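You operate a simulated robot arm through the tools that you are given. There is no shell and no other tool.

You are at the controls of a simulated robot arm. One attempt, no reset.

JOB
Flush the line through the bypass valve, then fill the blue test pot.
Fine: let the bypass run a few seconds and close it first; open vent, then inlet, till water runs from the vent; close inlet, then vent.

The check looks at the end state, three seconds after you hand in, the way a careful person would. Anything else that was tipped, shoved, dropped, spilled or broken makes it a failure.

ROBOT AND FRAMES
A 6-joint arm with a fingered hand, fixed in place. Base frame: the origin is at the foot of the arm, x ahead of it, y to its left, z up. Units: m, degrees, N and s.
With the tool pointing down near the work surface it reaches from about 0.32 to 0.82 m from the base axis. Its first joint turns from -166.0 to 166.0 degrees. Payload 4 kg.
The TCP is the grasp point between the finger pads, 0.026 m short of the fingertips. In the tool frame z runs along the fingers and y along their closing line. The gripper opens to 0.132 m. The gripper's body begins 0.073 m behind the TCP. The gripper is a hand of 5 fingers: y runs from the thumb to the fingers, the wrist lies at [0, 0, -0.239] in the tool frame, and closing takes about 1.5 s.
Orientation is that of the tool frame in the base frame, as [roll, pitch, yaw] about the fixed x, y, z axes, in that order (R = Rz(yaw) Ry(pitch) Rx(roll)). With the fingers straight down and closing along the base's y, the tool's x points along the base's -x, its y along +y and its z along -z.

CONTROLS
- The arm moves only by the tool send_rows. Its argument "motion" is a list of rows, each a list of 2 entries, a list of its own where there are three numbers: the shift along the tool's x, y, z in m, then the turn, a rotation vector about the tool's x, y, z in degrees. In form: [[[x, y, z], [ax, ay, az]], ...]. A call has 1 to 20 rows; each row shifts and turns the commanded pose from where the row before left it, along the tool's axes as they then stand. "grip" is the gripper command, from -1 (shut) to 1 (fully open), values between in proportion, set as the call begins (left out, the last holds). Rows are played at 5 a second. More than 0.05 m and 8.6 degrees between two rows, or a gripper value outside its range, and nothing of the call is played. A pose out of reach is approached as far as the arm can. The call stops where the force on the tool passes 40 N (or 10 N more than at its start, if that is more) or the arm is blocked; 0.2 s more then pass. Each finger travels about 0.045 m/s and halts on what it meets, pressing with about 29 N; the grip force reading is that of the motor and also rises with nothing between the fingers. The clock runs only during rows and for 0.2 s after the last one: add rows that do not move to give the fingers time. The reply holds the time, the measured pose of the TCP, the force on the tool along the base axes, the opening and the grip force, in the units named above and with some noise, with the torque about the TCP (base axes, N m) and any sound that the robot's microphone picked up, and new pictures: "pictures" is both (left out), scene, wrist or none.
- Cameras (640 x 400 px; columns grow to the right, rows downward): "scene" is fixed at [0.0501, -0.6523, 1.5776]; the picture's right is [0.91, -0.42, 0.00], its down [-0.21, -0.44, -0.87] and it looks along [0.37, 0.79, -0.49] (base axes); focal length 322 px, centre (320, 200). "wrist" rides on the gripper at [0.084, 0.002, -0.097] in the tool frame; the picture's right is [-0.02, 1.00, 0.00], its down [-0.75, -0.02, -0.66] and it looks along [-0.66, -0.01, 0.75] (tool axes); focal length 270 px, centre (320, 200). There is no depth. A picture from a camera that has moved, and an enlarged one, comes with that camera's place and axes in the base frame and with its lens.
- set_fingers(finger1, finger2, finger3, finger4, thumb_bend): sets how far each is bent, from 0 (flat) to 1 (curled in); at 0.3 the hand is open as for a grip, at 0.7 the pads meet at the TCP. One left out holds its place. A second passes; each finger stops where it meets its share of the squeeze, and holds until it gets a number again. A gripper value or a shape takes the hand back. It gives what a move gives, with no picture; readings hold the bend of each and the force on the fingers (four entries, about 0 where the hand has none), thumb and palm.
- grasp_type(shape): the hand has 5 fingers and takes this shape, open, in about a second: jaw (thumb against the fingers, like two jaws); tri (thumb and two fingers); tip (a fingertip pinch); poke (one finger out to press); point (the index stretched); flat (the hand flat); cup (the hand cupped); fist (a fist). The gripper value then closes the fingers along that shape, each until it touches; the sizes above hold for jaw. It gives what a move gives, with no picture.
- zoom(camera, box): a new picture of the part [left, top, right, bottom] of that camera's present view, enlarged. No time passes.
- close_job(): hands the job in; it is judged then, once.

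Nothing tells you positions but the pictures and the camera data. Unless the task says otherwise, let go and move clear before handing in.

The tools are called after "Request:" as a command line: name --argument value ..., lists and objects as JSON in quotes. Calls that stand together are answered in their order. send_rows: Moves the arm, as the interface text tells. Its arguments: {"type":"object","properties":{"motion":{"type":"array"},"grip":{"type":"number"},"pictures":{"type":"string","enum":["both","scene","wrist","none"]}},"required":["motion"]} The other tools are called the same way: grasp_type (shape) gives the hand a shape; set_fingers (finger1, finger2, finger3, finger4, thumb_bend) moves the fingers one by one; zoom (camera, box) takes an enlarged picture of a part of a camera's view; close_job () hands the job in.

At the start:

```text
t: 0.0
tool_pos: [0.3634, 0.2862, 1.2166]
ee_rot: [-180.0, -0.1, -180.0]
wrist_force: [-0.8, -0.2, -0.6]
ft_torque: [0.03, -0.02, -0.02]
finger_gap: 0.1318
finger_force: 0.0
shape: jaw
bend: [0.3, 0.3, 0.3, 0.3, 0.3]
finger forces: [0.1, 0.1, 0.0, 0.0, 0.0, 0.0]
```

scene: 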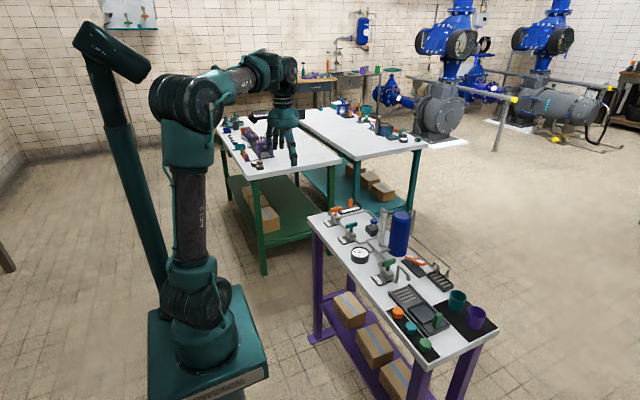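
wrist: 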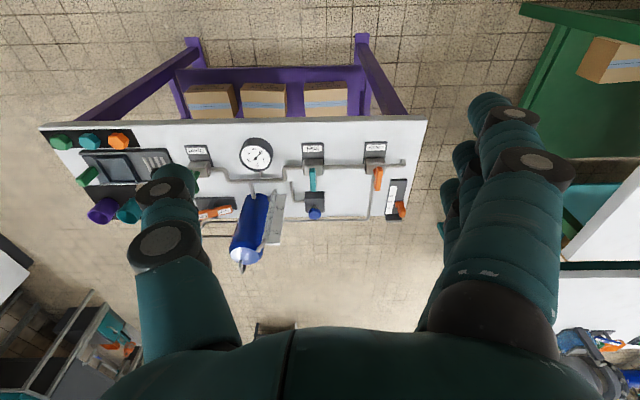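

I see a purple bench holding a small piping rig with a blue test pot, a gauge and several lever valves. I'll look closer before moving.

Request:
zoom --camera "scene" --box '[300, 180, 500, 380]'

Request:
zoom --camera "wrist" --box '[30, 110, 230, 240]'

Request:
zoom --camera "wrist" --box '[170, 120, 430, 280]'

Request:
zoom --camera "scene" --box '[310, 195, 430, 275]'

```text
2.00 times, centred on (400, 280) of scene
camera zoom: at [0.0501, -0.6523, 1.5776], right [0.91, -0.42, 0.0], down [-0.21, -0.44, -0.87], along [0.37, 0.79, -0.49], focal length 644 px, centre (160, 40)
```

zoom: 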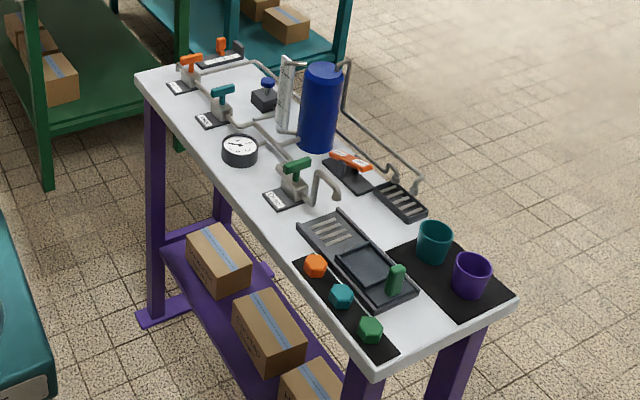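

```text
3.08 times, centred on (130, 175) of wrist
camera zoom: at [0.2796, 0.2871, 1.3139], right [0.02, 1.0, 0.0], down [0.75, -0.02, 0.66], along [0.66, -0.01, -0.75], focal length 832 px, centre (905, 277)
```

zoom: 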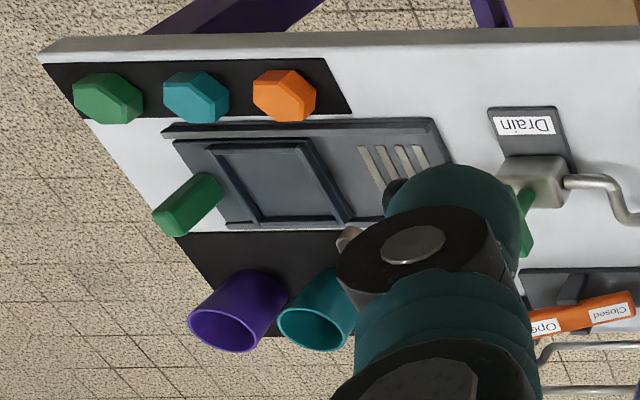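

```text
2.46 times, centred on (300, 200) of wrist
camera zoom: at [0.2796, 0.2871, 1.3139], right [0.02, 1.0, 0.0], down [0.75, -0.02, 0.66], along [0.66, -0.01, -0.75], focal length 665 px, centre (369, 200)
```

zoom: 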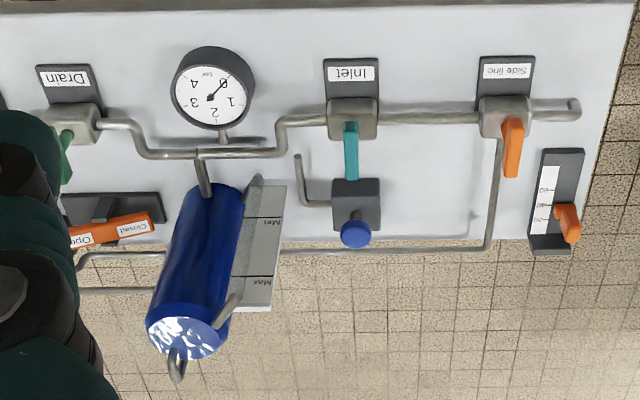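

```text
5.00 times, centred on (370, 235) of scene
camera zoom: at [0.0501, -0.6523, 1.5776], right [0.91, -0.42, 0.0], down [-0.21, -0.44, -0.87], along [0.37, 0.79, -0.49], focal length 1609 px, centre (70, 25)
```

zoom: 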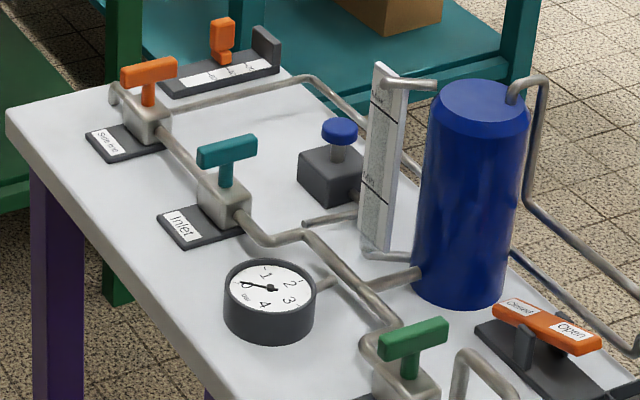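

The gauge triangulates to about (0.59, 0.15, 0.80), so the bench top is near z≈0.77, with its front edge at x≈0.53. The side-line, inlet and drain T-handles all look crosswise to the pipe, and there is an orange Open/Closed rocker. I'll lower the hand in front of the bench to get closer views.

Request:
send_rows --motion '[[[0, 0.01, 0.04], [0, 0, 0]], [[0, 0.01, 0.04], [0, 0, 0]], [[0, 0.01, 0.04], [0, 0, 0]], [[0, 0.01, 0.04], [0, 0, 0]], [[0, 0, 0], [0, 0, 0]]]' --pictures "wrist"

```text
t: 1.2
tool_pos: [0.3637, 0.3237, 1.0574]
ee_rot: [-179.9, -0.1, -180.0]
wrist_force: [-0.2, 0.8, 0.1]
ft_torque: [-0.01, 0.01, -0.02]
finger_gap: 0.1317
finger_force: 0.1
shape: jaw
bend: [0.3, 0.3, 0.3, 0.3, 0.3]
finger forces: [0.1, 0.0, 0.0, 0.1, 0.0, 0.0]
camera wrist: at [0.2796, 0.3269, 1.154], right [0.02, 1.0, 0.0], down [0.75, -0.02, 0.66], along [0.66, -0.01, -0.75], focal length 270 px, centre (320, 200)
```

wrist: 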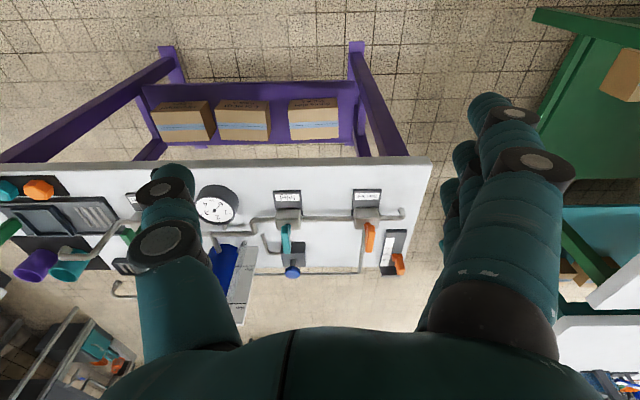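

Request:
zoom --camera "wrist" --box '[190, 160, 440, 316]'

Request:
zoom --camera "wrist" --box '[260, 180, 420, 280]'

Request:
zoom --camera "scene" --box '[360, 245, 460, 308]'

Request:
zoom --camera "scene" --box '[310, 195, 390, 245]'

```text
2.56 times, centred on (315, 238) of wrist
camera zoom: at [0.2796, 0.3269, 1.154], right [0.02, 1.0, 0.0], down [0.75, -0.02, 0.66], along [0.66, -0.01, -0.75], focal length 692 px, centre (333, 103)
```

zoom: 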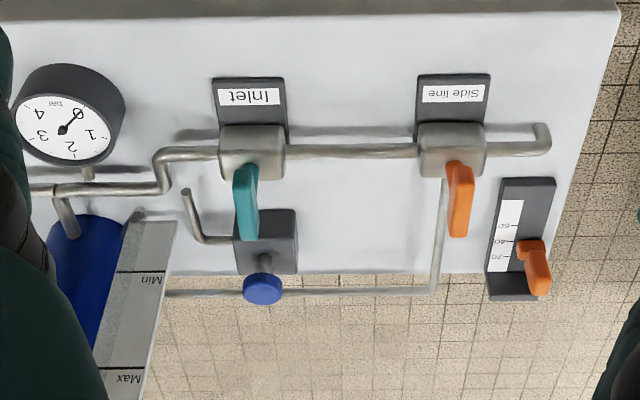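

```text
4.00 times, centred on (340, 230) of wrist
camera zoom: at [0.2796, 0.3269, 1.154], right [0.02, 1.0, 0.0], down [0.75, -0.02, 0.66], along [0.66, -0.01, -0.75], focal length 1081 px, centre (240, 80)
```

zoom: 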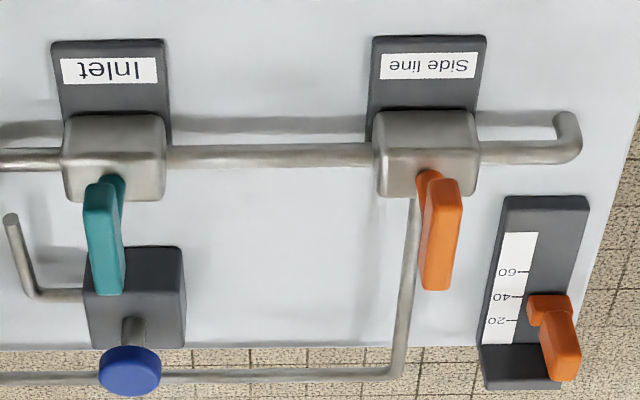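

```text
6.35 times, centred on (410, 276) of scene
camera zoom: at [0.0501, -0.6523, 1.5776], right [0.91, -0.42, 0.0], down [-0.21, -0.44, -0.87], along [0.37, 0.79, -0.49], focal length 2043 px, centre (-251, -286)
```

zoom: 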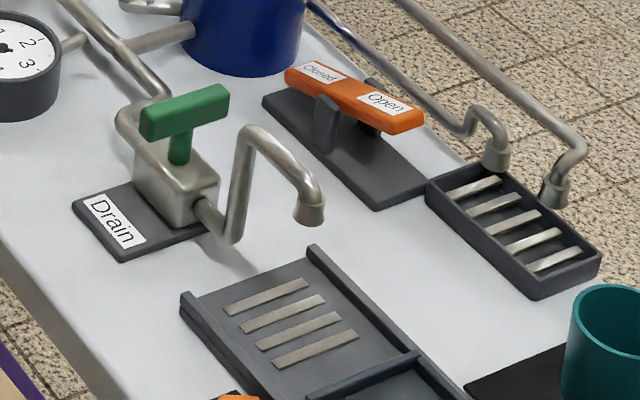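

```text
8.00 times, centred on (350, 220) of scene
camera zoom: at [0.0501, -0.6523, 1.5776], right [0.91, -0.42, 0.0], down [-0.21, -0.44, -0.87], along [0.37, 0.79, -0.49], focal length 2574 px, centre (80, 40)
```

zoom: 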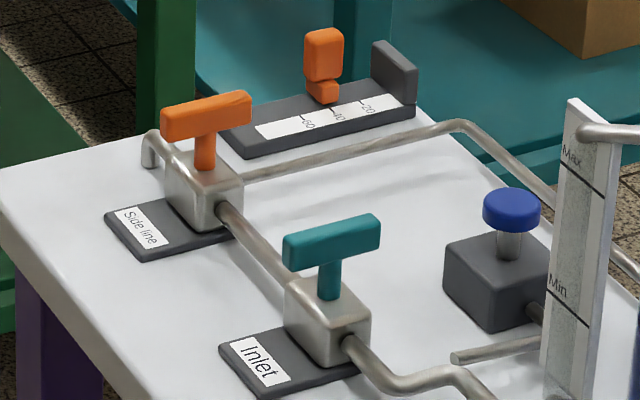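

The T-bars work out to about (0.619, 0.402, 0.862) for the side line and (0.619, 0.266, 0.862) for the inlet. The orange rocker is near (0.756, 0.03), with its "Open" end raised. I'll look at the vent area next to confirm the rocker really is the vent.

Request:
send_rows --motion '[[[0, -0.05, 0], [0, 0, 0]], [[0, -0.05, 0], [0, 0, 0]], [[0, -0.05, 0], [0, 0, 0]], [[0, -0.05, 0], [0, 0, 0]], [[0, -0.05, 0], [0, 0, 0]], [[0, -0.04, 0], [0, 0, 0]], [[0, 0, 0], [0, 0, 0]]]' --pictures "wrist"

```text
t: 2.8
tool_pos: [0.366, 0.0338, 1.0577]
ee_rot: [180.0, -0.1, 180.0]
wrist_force: [-0.3, 0.2, -0.2]
ft_torque: [-0.03, 0.0, -0.03]
finger_gap: 0.132
finger_force: 0.1
shape: jaw
bend: [0.3, 0.3, 0.3, 0.3, 0.3]
finger forces: [0.0, 0.0, 0.0, 0.0, 0.1, 0.0]
camera wrist: at [0.2799, 0.0353, 1.1535], right [0.02, 1.0, 0.0], down [0.75, -0.02, 0.66], along [0.66, -0.01, -0.75], focal length 270 px, centre (320, 200)
```

wrist: 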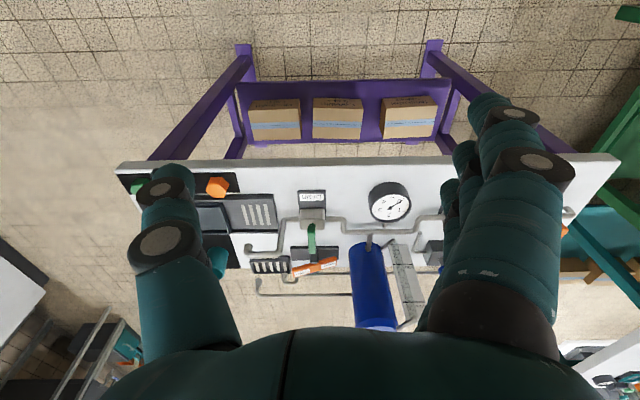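

Request:
zoom --camera "wrist" --box '[230, 170, 430, 330]'

Request:
zoom --camera "wrist" --box '[240, 230, 370, 310]'

Request:
zoom --camera "scene" --box '[365, 200, 445, 270]'

```text
2.50 times, centred on (330, 250) of wrist
camera zoom: at [0.2799, 0.0353, 1.1535], right [0.02, 1.0, 0.0], down [0.75, -0.02, 0.66], along [0.66, -0.01, -0.75], focal length 676 px, centre (295, 75)
```

zoom: 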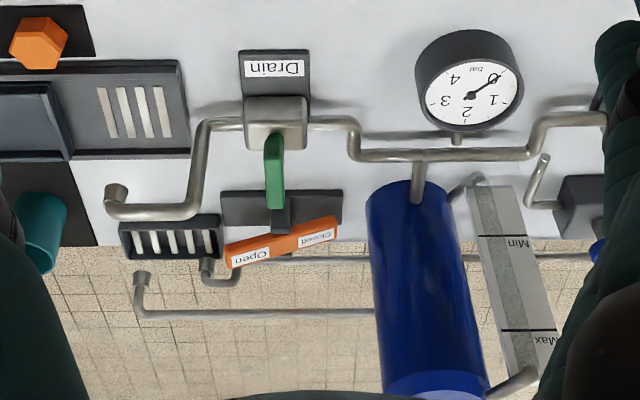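

```text
4.92 times, centred on (305, 270) of wrist
camera zoom: at [0.2799, 0.0353, 1.1535], right [0.02, 1.0, 0.0], down [0.75, -0.02, 0.66], along [0.66, -0.01, -0.75], focal length 1331 px, centre (394, -145)
```

zoom: 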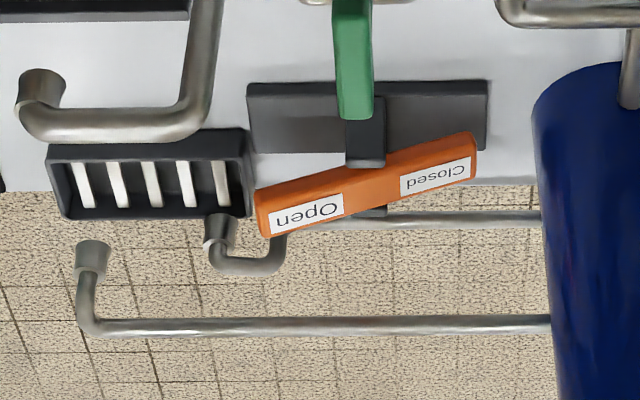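

```text
5.71 times, centred on (405, 235) of scene
camera zoom: at [0.0501, -0.6523, 1.5776], right [0.91, -0.42, 0.0], down [-0.21, -0.44, -0.87], along [0.37, 0.79, -0.49], focal length 1838 px, centre (-166, 0)
```

zoom: 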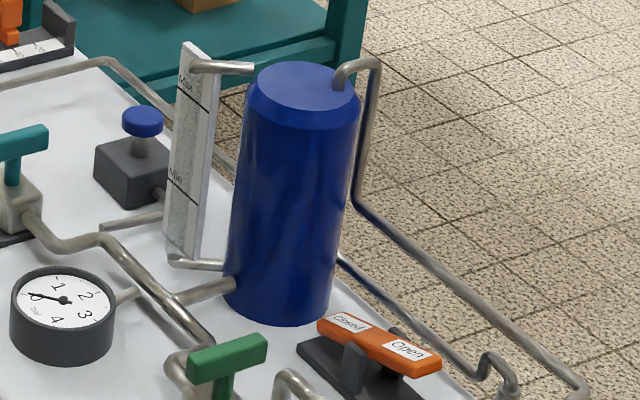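

The vent pipe leaves the top of the pot and ends over the grate next to the rocker. The rocker is the only Open/Closed control there, so I take it as the vent. It's closed now because its "Closed" end is down. First comes the side line, so I'm moving above that handle.

Request:
send_rows --motion '[[[0, 0.046, 0], [0, 0, 0]], [[0, 0.046, 0], [0, 0, 0]], [[0, 0.046, 0], [0, 0, 0]], [[0, 0.046, 0], [0, 0, 0]], [[0, 0.046, 0], [0, 0, 0]], [[0, 0.046, 0], [0, 0, 0]], [[0, 0.046, 0], [0, 0, 0]], [[0, 0.046, 0], [0, 0, 0]], [[-0.042, 0, 0.01], [0, 0, 0]], [[-0.042, 0, 0.01], [0, 0, 0]], [[-0.042, 0, 0.01], [0, 0, 0]], [[-0.042, 0, 0.01], [0, 0, 0]], [[-0.042, 0, 0.01], [0, 0, 0]], [[-0.042, 0, 0.01], [0, 0, 0]], [[0, 0, 0], [0, 0, 0]]]' --pictures "both"

```text
t: 6.0
tool_pos: [0.6174, 0.4016, 0.9975]
ee_rot: [-179.9, 0.0, -180.0]
wrist_force: [0.0, -0.6, 0.2]
ft_torque: [0.03, -0.01, 0.0]
finger_gap: 0.1318
finger_force: 0.0
shape: jaw
bend: [0.3, 0.3, 0.3, 0.3, 0.3]
finger forces: [0.0, 0.0, 0.0, 0.1, 0.0, 0.0]
camera wrist: at [0.5323, 0.4041, 1.0944], right [0.02, 1.0, 0.0], down [0.75, -0.02, 0.66], along [0.66, -0.01, -0.75], focal length 270 px, centre (320, 200)
```

scene: 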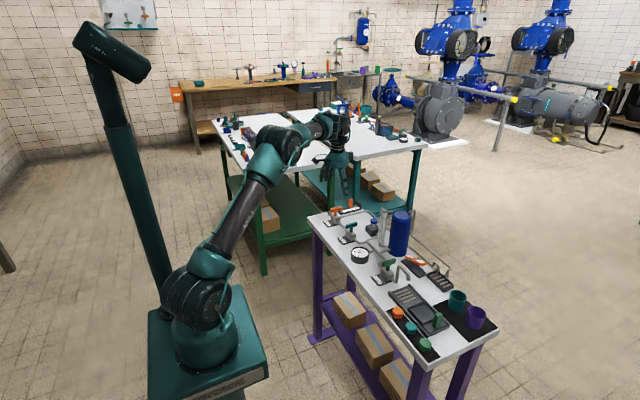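
wrist: 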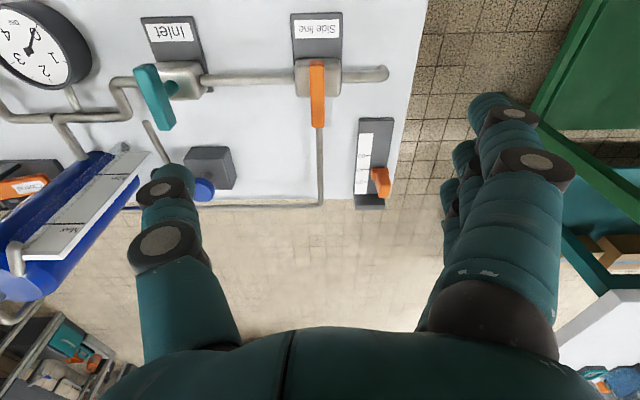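

Request:
zoom --camera "wrist" --box '[270, 10, 400, 140]'

Request:
zoom --camera "scene" --box '[300, 140, 400, 240]'

```text
3.08 times, centred on (335, 75) of wrist
camera zoom: at [0.5323, 0.4041, 1.0944], right [0.02, 1.0, 0.0], down [0.75, -0.02, 0.66], along [0.66, -0.01, -0.75], focal length 832 px, centre (274, 585)
```

zoom: 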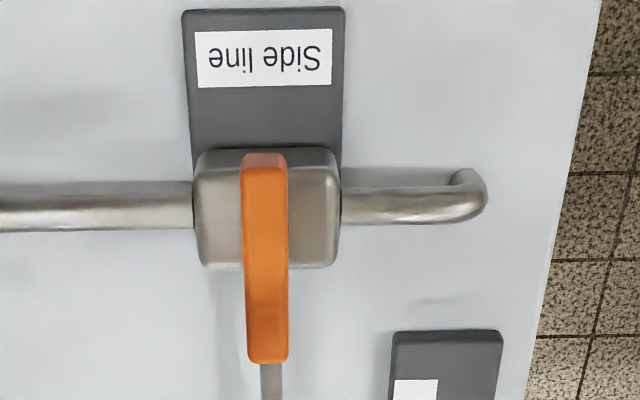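

```text
4.00 times, centred on (350, 190) of scene
camera zoom: at [0.0501, -0.6523, 1.5776], right [0.91, -0.42, 0.0], down [-0.21, -0.44, -0.87], along [0.37, 0.79, -0.49], focal length 1287 px, centre (200, 240)
```

zoom: 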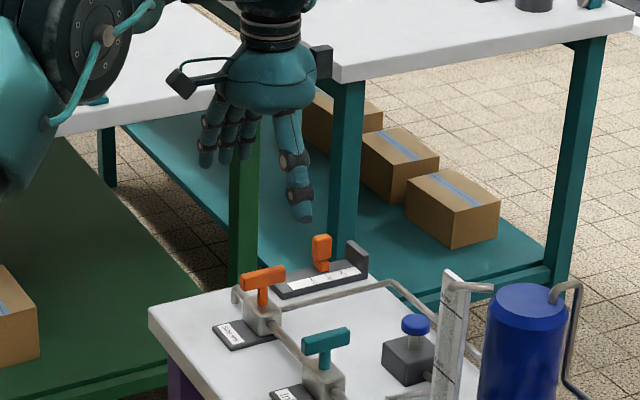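

The side-line bar is centred near (0.618, 0.401) and runs along x, directly under the TCP. I'm descending so the fingers straddle it.

Request:
send_rows --motion '[[[0, 0, 0.03], [0, 0, 0]], [[0, 0, 0.03], [0, 0, 0]], [[0, 0, 0.025], [0, 0, 0]], [[0, 0, 0.02], [0, 0, 0]], [[0, 0, 0.015], [0, 0, 0]], [[0, 0, 0.008], [0, 0, 0]], [[0, 0, 0], [0, 0, 0]]]' --pictures "both"

```text
t: 7.6
tool_pos: [0.616, 0.4029, 0.8689]
ee_rot: [-179.9, 0.0, 180.0]
wrist_force: [-0.2, -0.1, -0.2]
ft_torque: [-0.03, 0.01, 0.0]
finger_gap: 0.1319
finger_force: 0.0
shape: jaw
bend: [0.3, 0.3, 0.3, 0.3, 0.3]
finger forces: [0.1, 0.0, 0.1, 0.1, 0.1, 0.0]
camera wrist: at [0.5319, 0.4052, 0.966], right [0.02, 1.0, 0.0], down [0.75, -0.02, 0.66], along [0.66, -0.01, -0.75], focal length 270 px, centre (320, 200)
```

scene: 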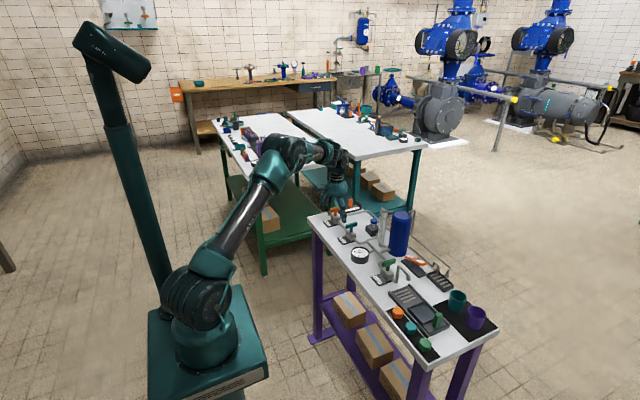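
wrist: 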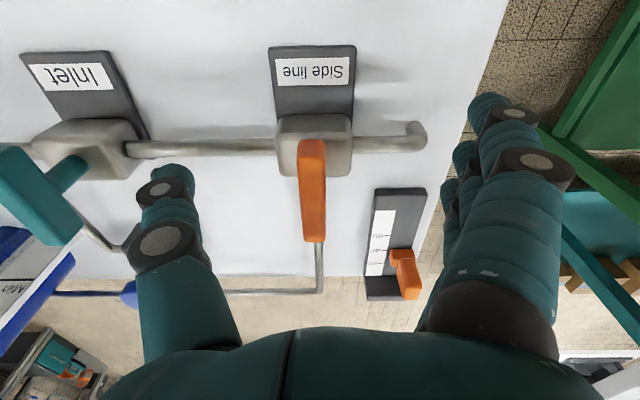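

Request:
zoom --camera "wrist" --box '[250, 110, 390, 260]'

Request:
zoom --camera "scene" --box '[310, 170, 380, 240]'

```text
2.67 times, centred on (320, 185) of wrist
camera zoom: at [0.5319, 0.4052, 0.966], right [0.02, 1.0, 0.0], down [0.75, -0.02, 0.66], along [0.66, -0.01, -0.75], focal length 721 px, centre (320, 240)
```

zoom: 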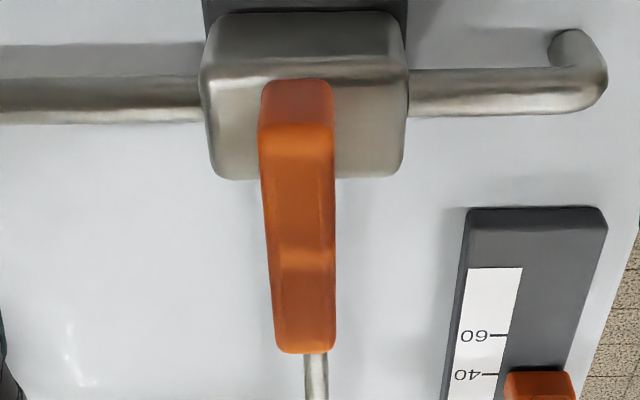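

```text
5.71 times, centred on (345, 205) of scene
camera zoom: at [0.0501, -0.6523, 1.5776], right [0.91, -0.42, 0.0], down [-0.21, -0.44, -0.87], along [0.37, 0.79, -0.49], focal length 1838 px, centre (177, 171)
```

zoom: 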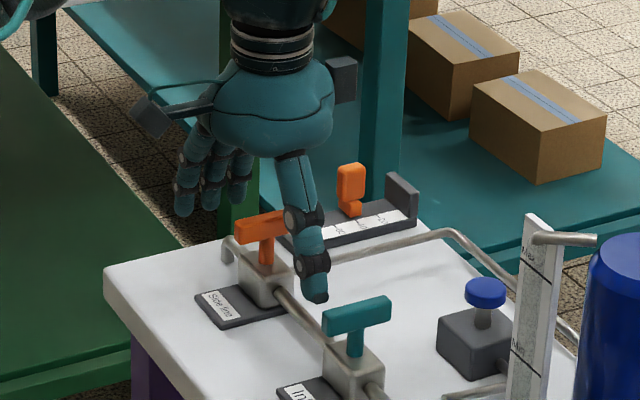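

The bar spans x 0.589–0.640 and z 0.863–0.875, centred between the fingers. I'm closing on it.

Request:
send_rows --motion '[[[0.0, -0.002, 0], [0, 0, 0]], [[0, 0, 0], [0, 0, 0]], [[0, 0, 0], [0, 0, 0]], [[0, 0, 0], [0, 0, 0]], [[0, 0, 0], [0, 0, 0]], [[0, 0, 0], [0, 0, 0]], [[0, 0, 0], [0, 0, 0]], [[0, 0, 0], [0, 0, 0]], [[0, 0, 0], [0, 0, 0]], [[0, 0, 0], [0, 0, 0]]]' --grip -1 --pictures "both"

```text
t: 9.8
tool_pos: [0.6168, 0.4003, 0.8679]
ee_rot: [-179.9, -0.1, 179.9]
wrist_force: [-0.9, -9.4, -4.7]
ft_torque: [-0.23, 0.01, 0.04]
finger_gap: 0.0
finger_force: 29.4
shape: jaw
bend: [0.66, 0.68, 0.67, 0.67, 0.7]
finger forces: [1.3, 7.1, 6.7, 0.0, 26.1, 0.1]
camera wrist: at [0.5319, 0.4024, 0.9656], right [0.02, 1.0, 0.0], down [0.75, -0.02, 0.66], along [0.66, -0.02, -0.75], focal length 270 px, centre (320, 200)
```

scene: 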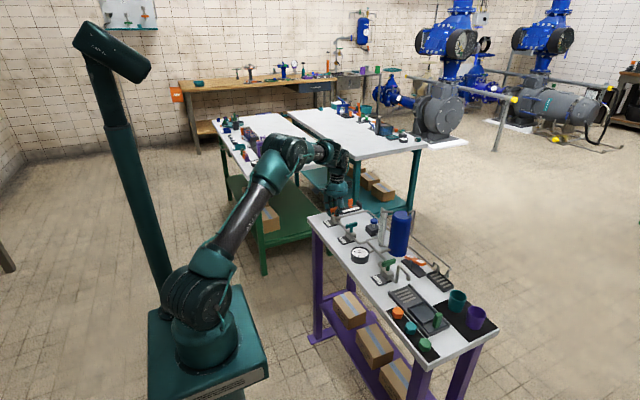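
wrist: 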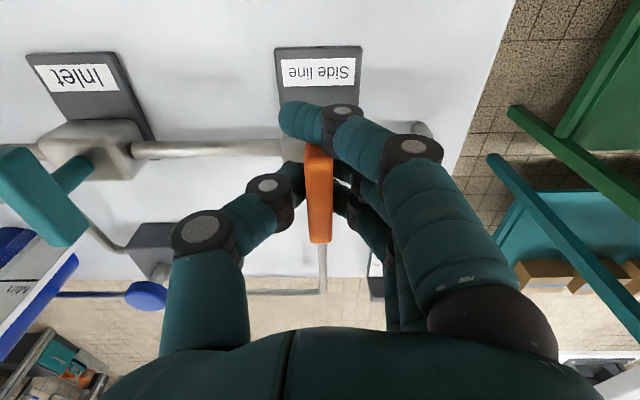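

Fingers 2 and 3 and the thumb hold the bar, with the index just past its near end. I'll try a small counter-clockwise turn (seen from above) and watch the torque.

Request:
send_rows --motion '[[[0, 0, 0], [0, 0, -5]], [[0, 0, 0], [0, 0, -5]], [[0, 0, 0], [0, 0, -5]], [[0, 0, 0], [0, 0, 0]]]' --pictures "wrist"

```text
t: 10.8
tool_pos: [0.6173, 0.401, 0.868]
ee_rot: [180.0, -0.2, -165.0]
wrist_force: [-0.8, -13.5, -7.4]
ft_torque: [-0.3, -0.02, 0.0]
finger_gap: 0.0
finger_force: 29.6
shape: jaw
bend: [0.66, 0.68, 0.66, 0.67, 0.7]
finger forces: [1.8, 7.6, 7.0, 0.0, 28.1, 0.0]
camera wrist: at [0.5342, 0.3808, 0.9657], right [-0.24, 0.97, 0.0], down [0.73, 0.18, 0.66], along [0.64, 0.16, -0.75], focal length 270 px, centre (320, 200)
```

wrist: 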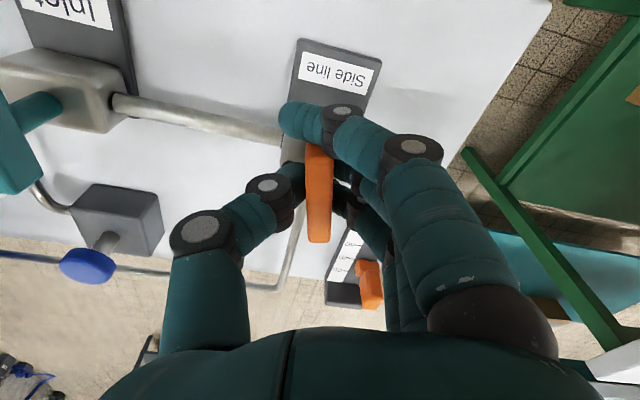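

The bar turned with the hand at almost no torque, so I'm continuing counter-clockwise.

Request:
send_rows --motion '[[[0, 0, 0], [0, 0, -7.5]], [[0, 0, 0], [0, 0, -7.5]], [[0, 0, 0], [0, 0, -7.5]], [[0, 0, 0], [0, 0, -7.5]], [[0, 0, 0], [0, 0, -7.5]]]' --pictures "both"

```text
t: 12.0
tool_pos: [0.6159, 0.4008, 0.8689]
ee_rot: [180.0, -0.1, -127.3]
wrist_force: [-0.6, -9.0, -7.9]
ft_torque: [-0.16, -0.11, -0.05]
finger_gap: 0.0
finger_force: 28.8
shape: jaw
bend: [0.66, 0.67, 0.66, 0.67, 0.7]
finger forces: [2.3, 8.6, 7.7, 0.0, 23.1, 0.0]
camera wrist: at [0.5634, 0.3352, 0.9657], right [-0.78, 0.62, 0.0], down [0.47, 0.59, 0.66], along [0.41, 0.52, -0.75], focal length 270 px, centre (320, 200)
```

scene: 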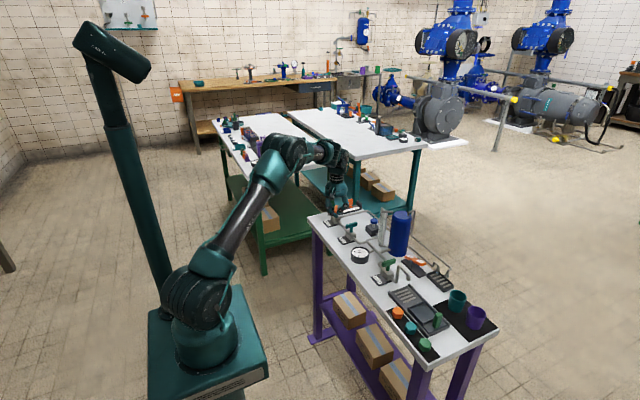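
wrist: 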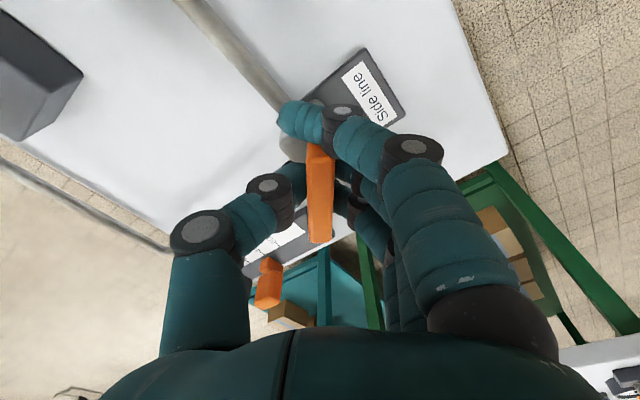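

Request:
send_rows --motion '[[[0, 0, 0], [0, 0, -7.5]], [[0, 0, 0], [0, 0, -7.5]], [[0, 0, 0], [0, 0, -7.5]], [[0, 0, 0], [0, 0, -7.5]], [[0, 0, 0], [0, 0, -7.5]]]' --pictures "both"

Request:
zoom --camera "scene" --box '[310, 180, 470, 320]'

```text
t: 13.2
tool_pos: [0.6154, 0.4015, 0.8684]
ee_rot: [180.0, -0.1, -89.8]
wrist_force: [1.0, -1.9, -8.2]
ft_torque: [-0.08, -0.09, 0.0]
finger_gap: 0.0002
finger_force: 28.9
shape: jaw
bend: [0.66, 0.67, 0.65, 0.67, 0.7]
finger forces: [2.0, 8.8, 8.0, 0.1, 21.9, 0.0]
camera wrist: at [0.6146, 0.317, 0.9656], right [-1.0, 0.02, 0.0], down [0.01, 0.75, 0.66], along [0.01, 0.66, -0.75], focal length 270 px, centre (320, 200)
```

scene: 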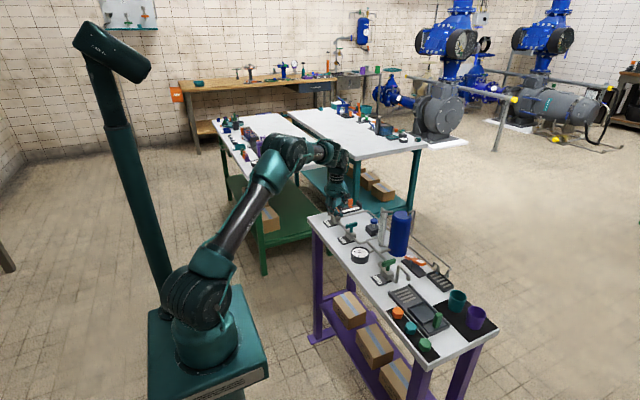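
wrist: 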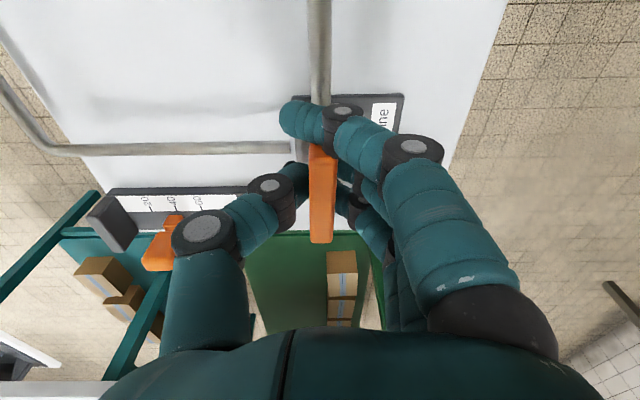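

```text
2.86 times, centred on (390, 250) of scene
camera zoom: at [0.0501, -0.6523, 1.5776], right [0.91, -0.42, 0.0], down [-0.21, -0.44, -0.87], along [0.37, 0.79, -0.49], focal length 919 px, centre (120, 57)
```

zoom: 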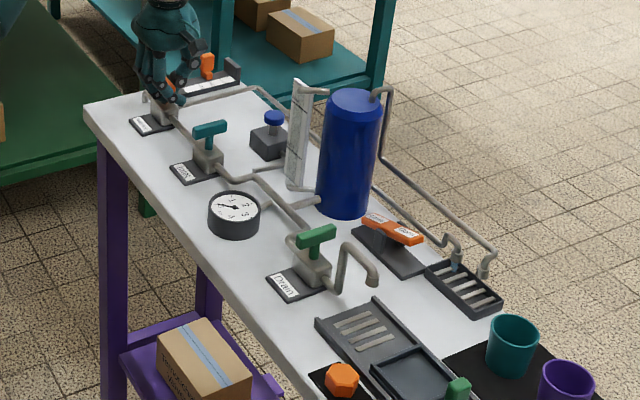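

The handle is now parallel to the pipe. I'll check whether water is running at the grate.

Request:
zoom --camera "scene" --box '[400, 240, 450, 290]'

Request:
send_rows --motion '[[[0, 0, 0], [0, 0, 0]], [[0, 0, 0], [0, 0, 0]], [[0, 0, 0], [0, 0, 0]]]' --pictures "scene"

```text
8.00 times, centred on (425, 265) of scene
camera zoom: at [0.0501, -0.6523, 1.5776], right [0.91, -0.42, 0.0], down [-0.21, -0.44, -0.87], along [0.37, 0.79, -0.49], focal length 2574 px, centre (-520, -320)
```

zoom: 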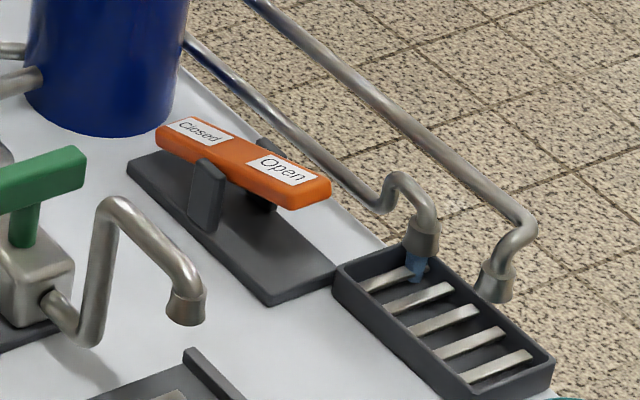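

```text
t: 14.0
tool_pos: [0.6156, 0.4012, 0.8686]
ee_rot: [-180.0, 0.0, -89.9]
wrist_force: [1.0, -1.1, -6.7]
ft_torque: [-0.01, -0.1, 0.0]
finger_gap: 0.0
finger_force: 28.8
shape: jaw
bend: [0.66, 0.67, 0.65, 0.67, 0.7]
finger forces: [1.8, 8.6, 8.0, 0.1, 22.1, 0.0]
```

scene: 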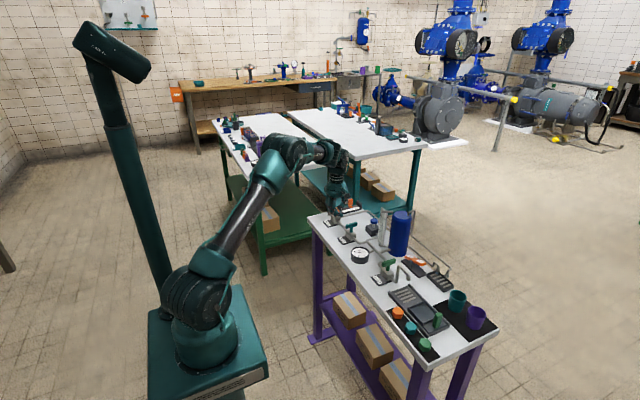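

Water is running from the side-line nozzle into the grate. I'll let it flush a few more seconds.

Request:
send_rows --motion '[[[0, 0, 0], [0, 0, 0]], [[0, 0, 0], [0, 0, 0]], [[0, 0, 0], [0, 0, 0]], [[0, 0, 0], [0, 0, 0]], [[0, 0, 0], [0, 0, 0]], [[0, 0, 0], [0, 0, 0]], [[0, 0, 0], [0, 0, 0]], [[0, 0, 0], [0, 0, 0]], [[0, 0, 0], [0, 0, 0]], [[0, 0, 0], [0, 0, 0]], [[0, 0, 0], [0, 0, 0]], [[0, 0, 0], [0, 0, 0]], [[0, 0, 0], [0, 0, 0]], [[0, 0, 0], [0, 0, 0]], [[0, 0, 0], [0, 0, 0]], [[0, 0, 0], [0, 0, 0]], [[0, 0, 0], [0, 0, 0]], [[0, 0, 0], [0, 0, 0]]]' --pictures "none"

Request:
zoom --camera "scene" --box '[400, 240, 450, 290]'

```text
t: 17.8
tool_pos: [0.6156, 0.4003, 0.8695]
ee_rot: [179.9, 0.0, -90.0]
wrist_force: [2.8, -0.3, -7.3]
ft_torque: [-0.03, -0.08, 0.0]
finger_gap: 0.0001
finger_force: 28.6
shape: jaw
bend: [0.66, 0.67, 0.65, 0.67, 0.7]
finger forces: [1.6, 8.3, 7.8, 0.1, 22.6, 0.1]
```

```text
8.00 times, centred on (425, 265) of scene
camera zoom: at [0.0501, -0.6523, 1.5776], right [0.91, -0.42, 0.0], down [-0.21, -0.44, -0.87], along [0.37, 0.79, -0.49], focal length 2574 px, centre (-520, -320)
```

zoom: 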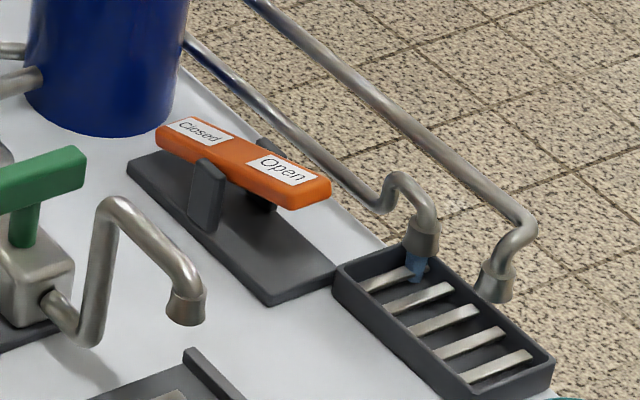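

It has flushed for about 5 s. I'm turning the side line back clockwise by 90° to close it.

Request:
send_rows --motion '[[[0, 0, 0], [0, 0, 7.5]], [[0, 0, 0], [0, 0, 7.5]], [[0, 0, 0], [0, 0, 7.5]], [[0, 0, 0], [0, 0, 7.5]], [[0, 0, 0], [0, 0, 7.5]], [[0, 0, 0], [0, 0, 7.5]], [[0, 0, 0], [0, 0, 7.5]], [[0, 0, 0], [0, 0, 7.5]], [[0, 0, 0], [0, 0, 7.5]], [[0, 0, 0], [0, 0, 7.5]], [[0, 0, 0], [0, 0, 7.5]], [[0, 0, 0], [0, 0, 7.5]], [[0, 0, 0], [0, 0, 0]], [[0, 0, 0], [0, 0, 0]]]' --pictures "both"

Request:
zoom --camera "scene" --box '[400, 240, 450, 290]'

```text
t: 20.8
tool_pos: [0.6169, 0.4011, 0.87]
ee_rot: [180.0, -0.1, 179.8]
wrist_force: [-1.9, -18.2, -6.2]
ft_torque: [-0.36, 0.02, 0.11]
finger_gap: 0.0001
finger_force: 29.2
shape: jaw
bend: [0.67, 0.67, 0.66, 0.67, 0.7]
finger forces: [1.7, 8.1, 7.2, 0.0, 30.9, 0.0]
camera wrist: at [0.5318, 0.4029, 0.9656], right [0.02, 1.0, 0.0], down [0.75, -0.02, 0.66], along [0.66, -0.01, -0.75], focal length 270 px, centre (320, 200)
```

scene: 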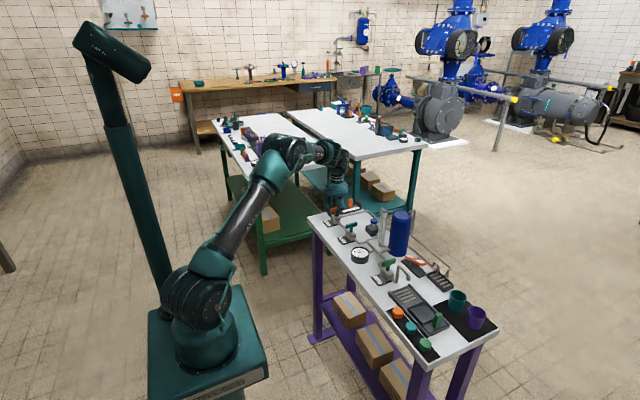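
wrist: 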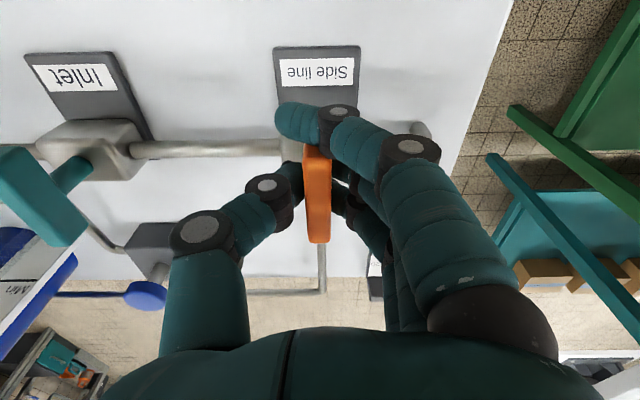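

```text
8.00 times, centred on (425, 265) of scene
camera zoom: at [0.0501, -0.6523, 1.5776], right [0.91, -0.42, 0.0], down [-0.21, -0.44, -0.87], along [0.37, 0.79, -0.49], focal length 2574 px, centre (-520, -320)
```

zoom: 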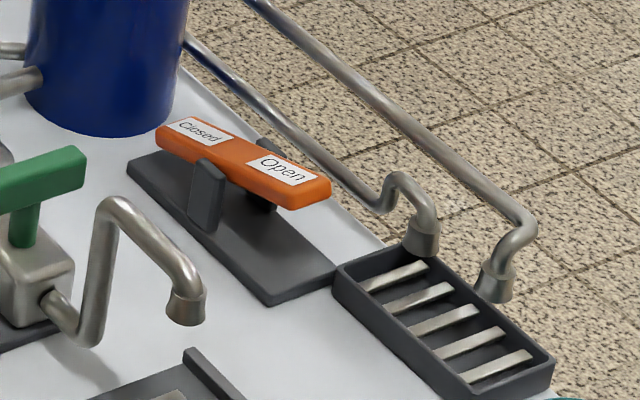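

The water has stopped and the handle is crosswise again. I'm releasing it and lifting straight up.

Request:
send_rows --motion '[[[0, 0, 0], [0, 0, 0]], [[0, 0, 0], [0, 0, 0]], [[0, 0, 0], [0, 0, 0]], [[0, 0, 0], [0, 0, 0]], [[0, 0, 0], [0, 0, 0]], [[0, 0, 0], [0, 0, 0]], [[0, 0, 0], [0, 0, 0]], [[0, 0, 0], [0, 0, 0]], [[0, 0, 0], [0, 0, 0]], [[0, 0, -0.02], [0, 0, 0]], [[0, 0, -0.03], [0, 0, 0]], [[0, 0, -0.04], [0, 0, 0]], [[0, 0, -0.04], [0, 0, 0]], [[0, 0, -0.04], [0, 0, 0]], [[0, 0, 0], [0, 0, 0]]]' --grip 1 --pictures "both"

Request:
zoom --camera "scene" --box '[400, 240, 450, 290]'

Request:
zoom --camera "scene" --box '[310, 170, 410, 240]'

```text
t: 24.0
tool_pos: [0.6164, 0.4011, 1.0389]
ee_rot: [-179.9, 0.0, 180.0]
wrist_force: [-0.2, -1.1, 0.5]
ft_torque: [0.0, 0.01, 0.01]
finger_gap: 0.1319
finger_force: 0.1
shape: jaw
bend: [0.3, 0.3, 0.3, 0.3, 0.3]
finger forces: [0.0, 0.0, 0.0, 0.1, 0.0, 0.0]
camera wrist: at [0.5322, 0.403, 1.1359], right [0.02, 1.0, 0.0], down [0.75, -0.02, 0.66], along [0.66, -0.01, -0.75], focal length 270 px, centre (320, 200)
```

scene: 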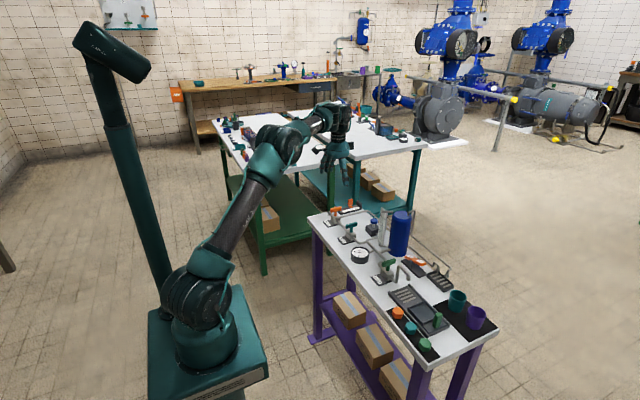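
wrist: 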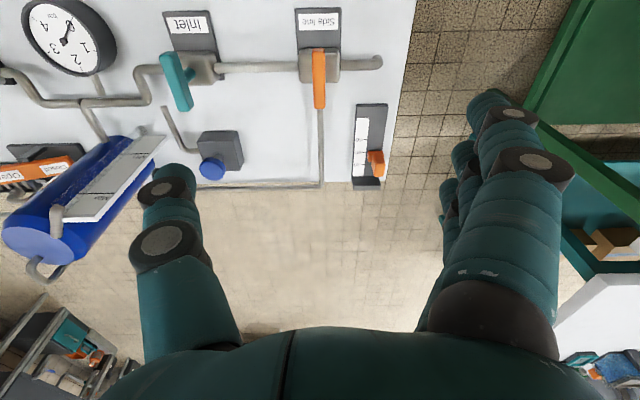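

```text
8.00 times, centred on (425, 265) of scene
camera zoom: at [0.0501, -0.6523, 1.5776], right [0.91, -0.42, 0.0], down [-0.21, -0.44, -0.87], along [0.37, 0.79, -0.49], focal length 2574 px, centre (-520, -320)
```

zoom: 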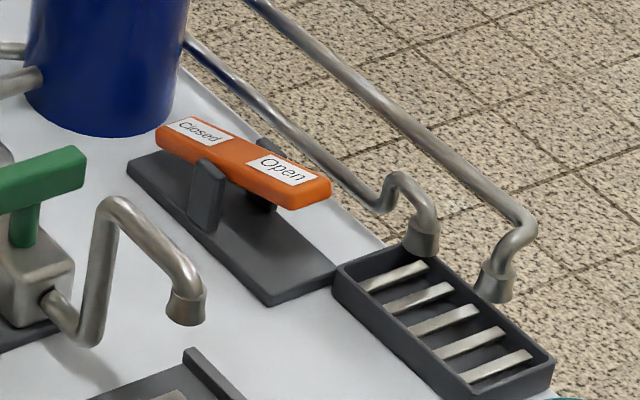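

```text
5.71 times, centred on (360, 205) of scene
camera zoom: at [0.0501, -0.6523, 1.5776], right [0.91, -0.42, 0.0], down [-0.21, -0.44, -0.87], along [0.37, 0.79, -0.49], focal length 1838 px, centre (91, 171)
```

zoom: 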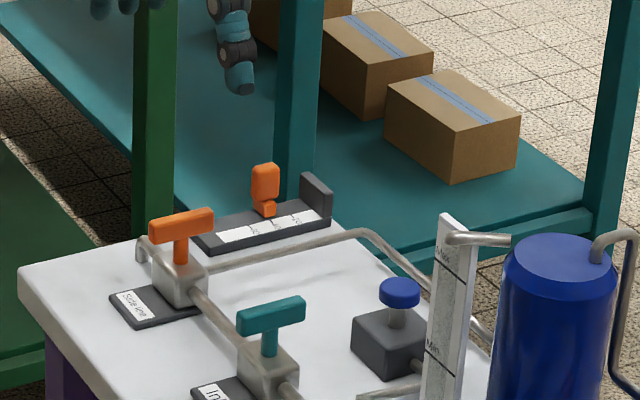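

The side line is shut, the slider hasn't moved and the nozzle is dry. Next is the vent rocker. Its "Open" end is at about (0.739, -0.01, 0.845). I'll try the poke shape and see where its fingertip sits.

Request:
grasp_type --shape "poke"

Request:
send_rows --motion '[[[0, 0, 0], [0, 0, 0]]]' --pictures "both"

Request:
zoom --camera "scene" --box '[290, 90, 390, 200]'

```text
t: 24.9
tool_pos: [0.6176, 0.4007, 1.0391]
ee_rot: [180.0, 0.0, -180.0]
wrist_force: [0.4, 0.0, 0.1]
ft_torque: [0.03, 0.01, -0.01]
finger_gap: 0.0003
finger_force: 0.0
shape: poke
bend: [1.0, 1.0, 1.0, 1.0, 0.47]
finger forces: [0.0, 0.0, 0.0, 0.1, 0.0, 0.0]
```

```text
t: 25.3
tool_pos: [0.6171, 0.4016, 1.0393]
ee_rot: [180.0, 0.0, -180.0]
wrist_force: [0.0, 0.0, 0.5]
ft_torque: [0.02, -0.04, -0.04]
finger_gap: 0.0001
finger_force: 0.0
shape: poke
bend: [1.0, 1.0, 1.0, 1.0, 0.47]
finger forces: [0.1, 0.0, 0.1, 0.0, 0.1, 0.0]
camera wrist: at [0.5322, 0.4031, 1.1356], right [0.02, 1.0, 0.0], down [0.75, -0.02, 0.66], along [0.66, -0.01, -0.75], focal length 270 px, centre (320, 200)
```

scene: 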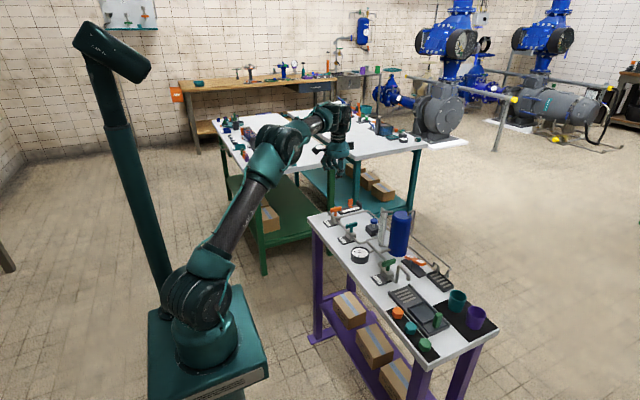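
wrist: 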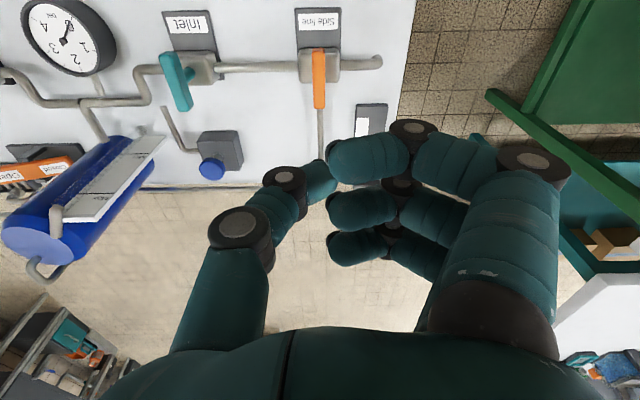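

```text
3.64 times, centred on (340, 145) of scene
camera zoom: at [0.0501, -0.6523, 1.5776], right [0.91, -0.42, 0.0], down [-0.21, -0.44, -0.87], along [0.37, 0.79, -0.49], focal length 1170 px, centre (247, 400)
```

zoom: 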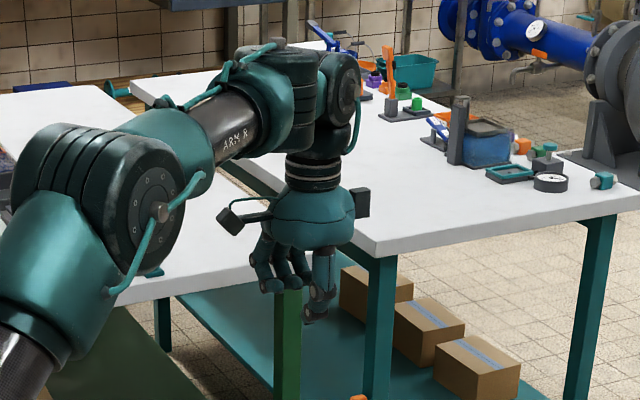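

Request:
grasp_type --shape "point"

Request:
send_rows --motion '[[[0, 0, 0], [0, 0, 0]]]' --pictures "wrist"

Request:
zoom --camera "scene" --box '[290, 90, 390, 200]'

```text
t: 26.2
tool_pos: [0.6164, 0.4014, 1.0398]
ee_rot: [-179.9, 0.0, -180.0]
wrist_force: [-0.4, -0.2, -0.7]
ft_torque: [0.02, 0.02, 0.01]
finger_gap: 0.1261
finger_force: 0.0
shape: point
bend: [0.28, 1.0, 1.0, 1.0, 0.55]
finger forces: [0.0, 0.0, 0.1, 0.0, 0.1, 0.0]
```

```text
t: 26.6
tool_pos: [0.6164, 0.4015, 1.0393]
ee_rot: [-180.0, -0.1, -179.9]
wrist_force: [0.8, -1.7, 0.3]
ft_torque: [-0.01, -0.01, 0.0]
finger_gap: 0.1258
finger_force: 0.1
shape: point
bend: [0.28, 1.0, 1.0, 1.0, 0.55]
finger forces: [0.0, 0.0, 0.0, 0.1, 0.1, 0.0]
camera wrist: at [0.5322, 0.4031, 1.1356], right [0.02, 1.0, 0.0], down [0.75, -0.02, 0.66], along [0.66, -0.01, -0.75], focal length 270 px, centre (320, 200)
```

wrist: 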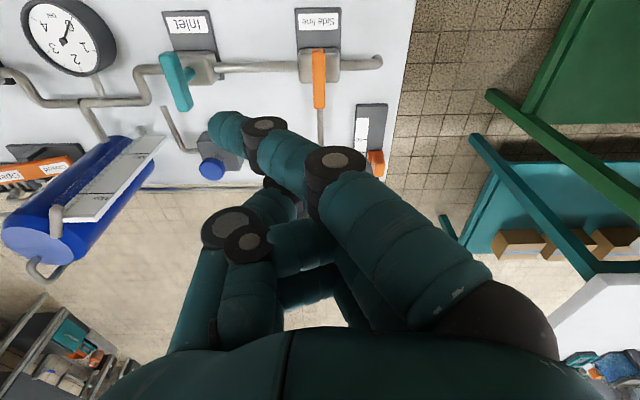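

```text
3.64 times, centred on (340, 145) of scene
camera zoom: at [0.0501, -0.6523, 1.5776], right [0.91, -0.42, 0.0], down [-0.21, -0.44, -0.87], along [0.37, 0.79, -0.49], focal length 1170 px, centre (247, 400)
```

zoom: 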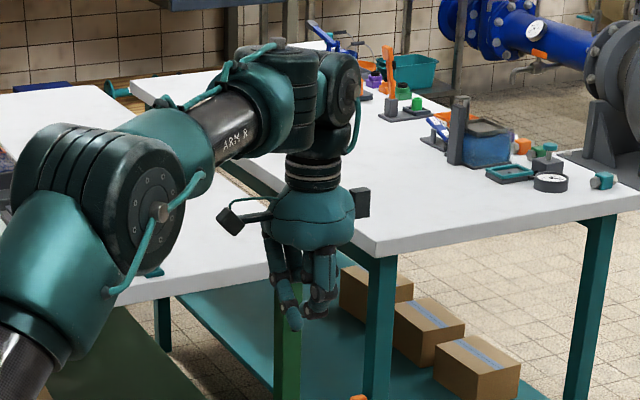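

Request:
send_rows --motion '[[[0, 0, 0], [0, 0, 0]], [[0, 0, 0], [0, 0, 0]], [[0, 0, 0], [0, 0, 0]], [[0, 0, 0], [0, 0, 0]], [[0, 0, 0], [0, 0, 0]]]' --pictures "wrist"

Request:
zoom --camera "scene" --box '[320, 120, 370, 180]'

```text
t: 27.8
tool_pos: [0.6166, 0.4009, 1.0376]
ee_rot: [179.9, 0.0, 180.0]
wrist_force: [-0.3, -0.7, -1.0]
ft_torque: [0.04, 0.01, -0.04]
finger_gap: 0.126
finger_force: 0.1
shape: point
bend: [0.28, 1.0, 1.0, 1.0, 0.55]
finger forces: [0.1, 0.0, 0.1, 0.1, 0.0, 0.1]
camera wrist: at [0.5322, 0.4031, 1.1356], right [0.02, 1.0, 0.0], down [0.75, -0.02, 0.66], along [0.66, -0.01, -0.75], focal length 270 px, centre (320, 200)
```

wrist: 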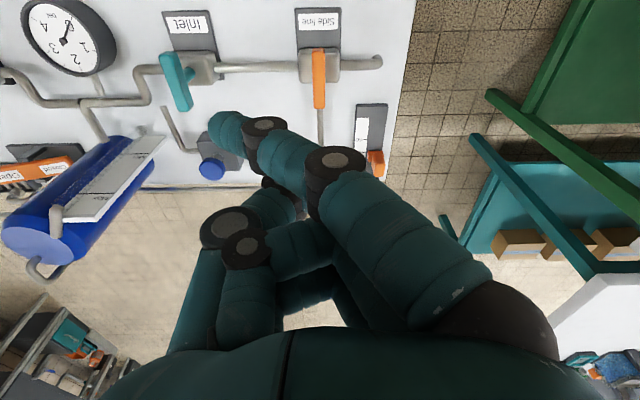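

```text
6.67 times, centred on (345, 150) of scene
camera zoom: at [0.0501, -0.6523, 1.5776], right [0.91, -0.42, 0.0], down [-0.21, -0.44, -0.87], along [0.37, 0.79, -0.49], focal length 2145 px, centre (153, 533)
```

zoom: 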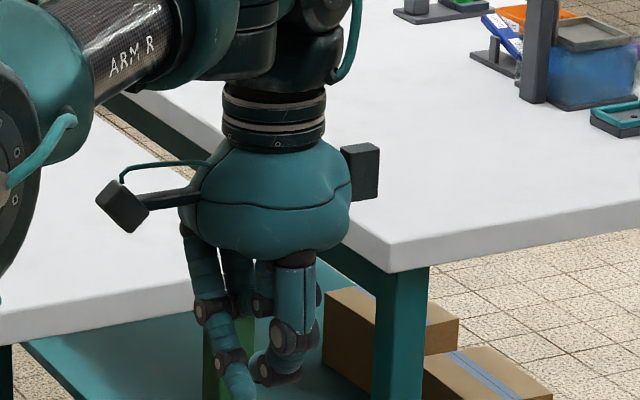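

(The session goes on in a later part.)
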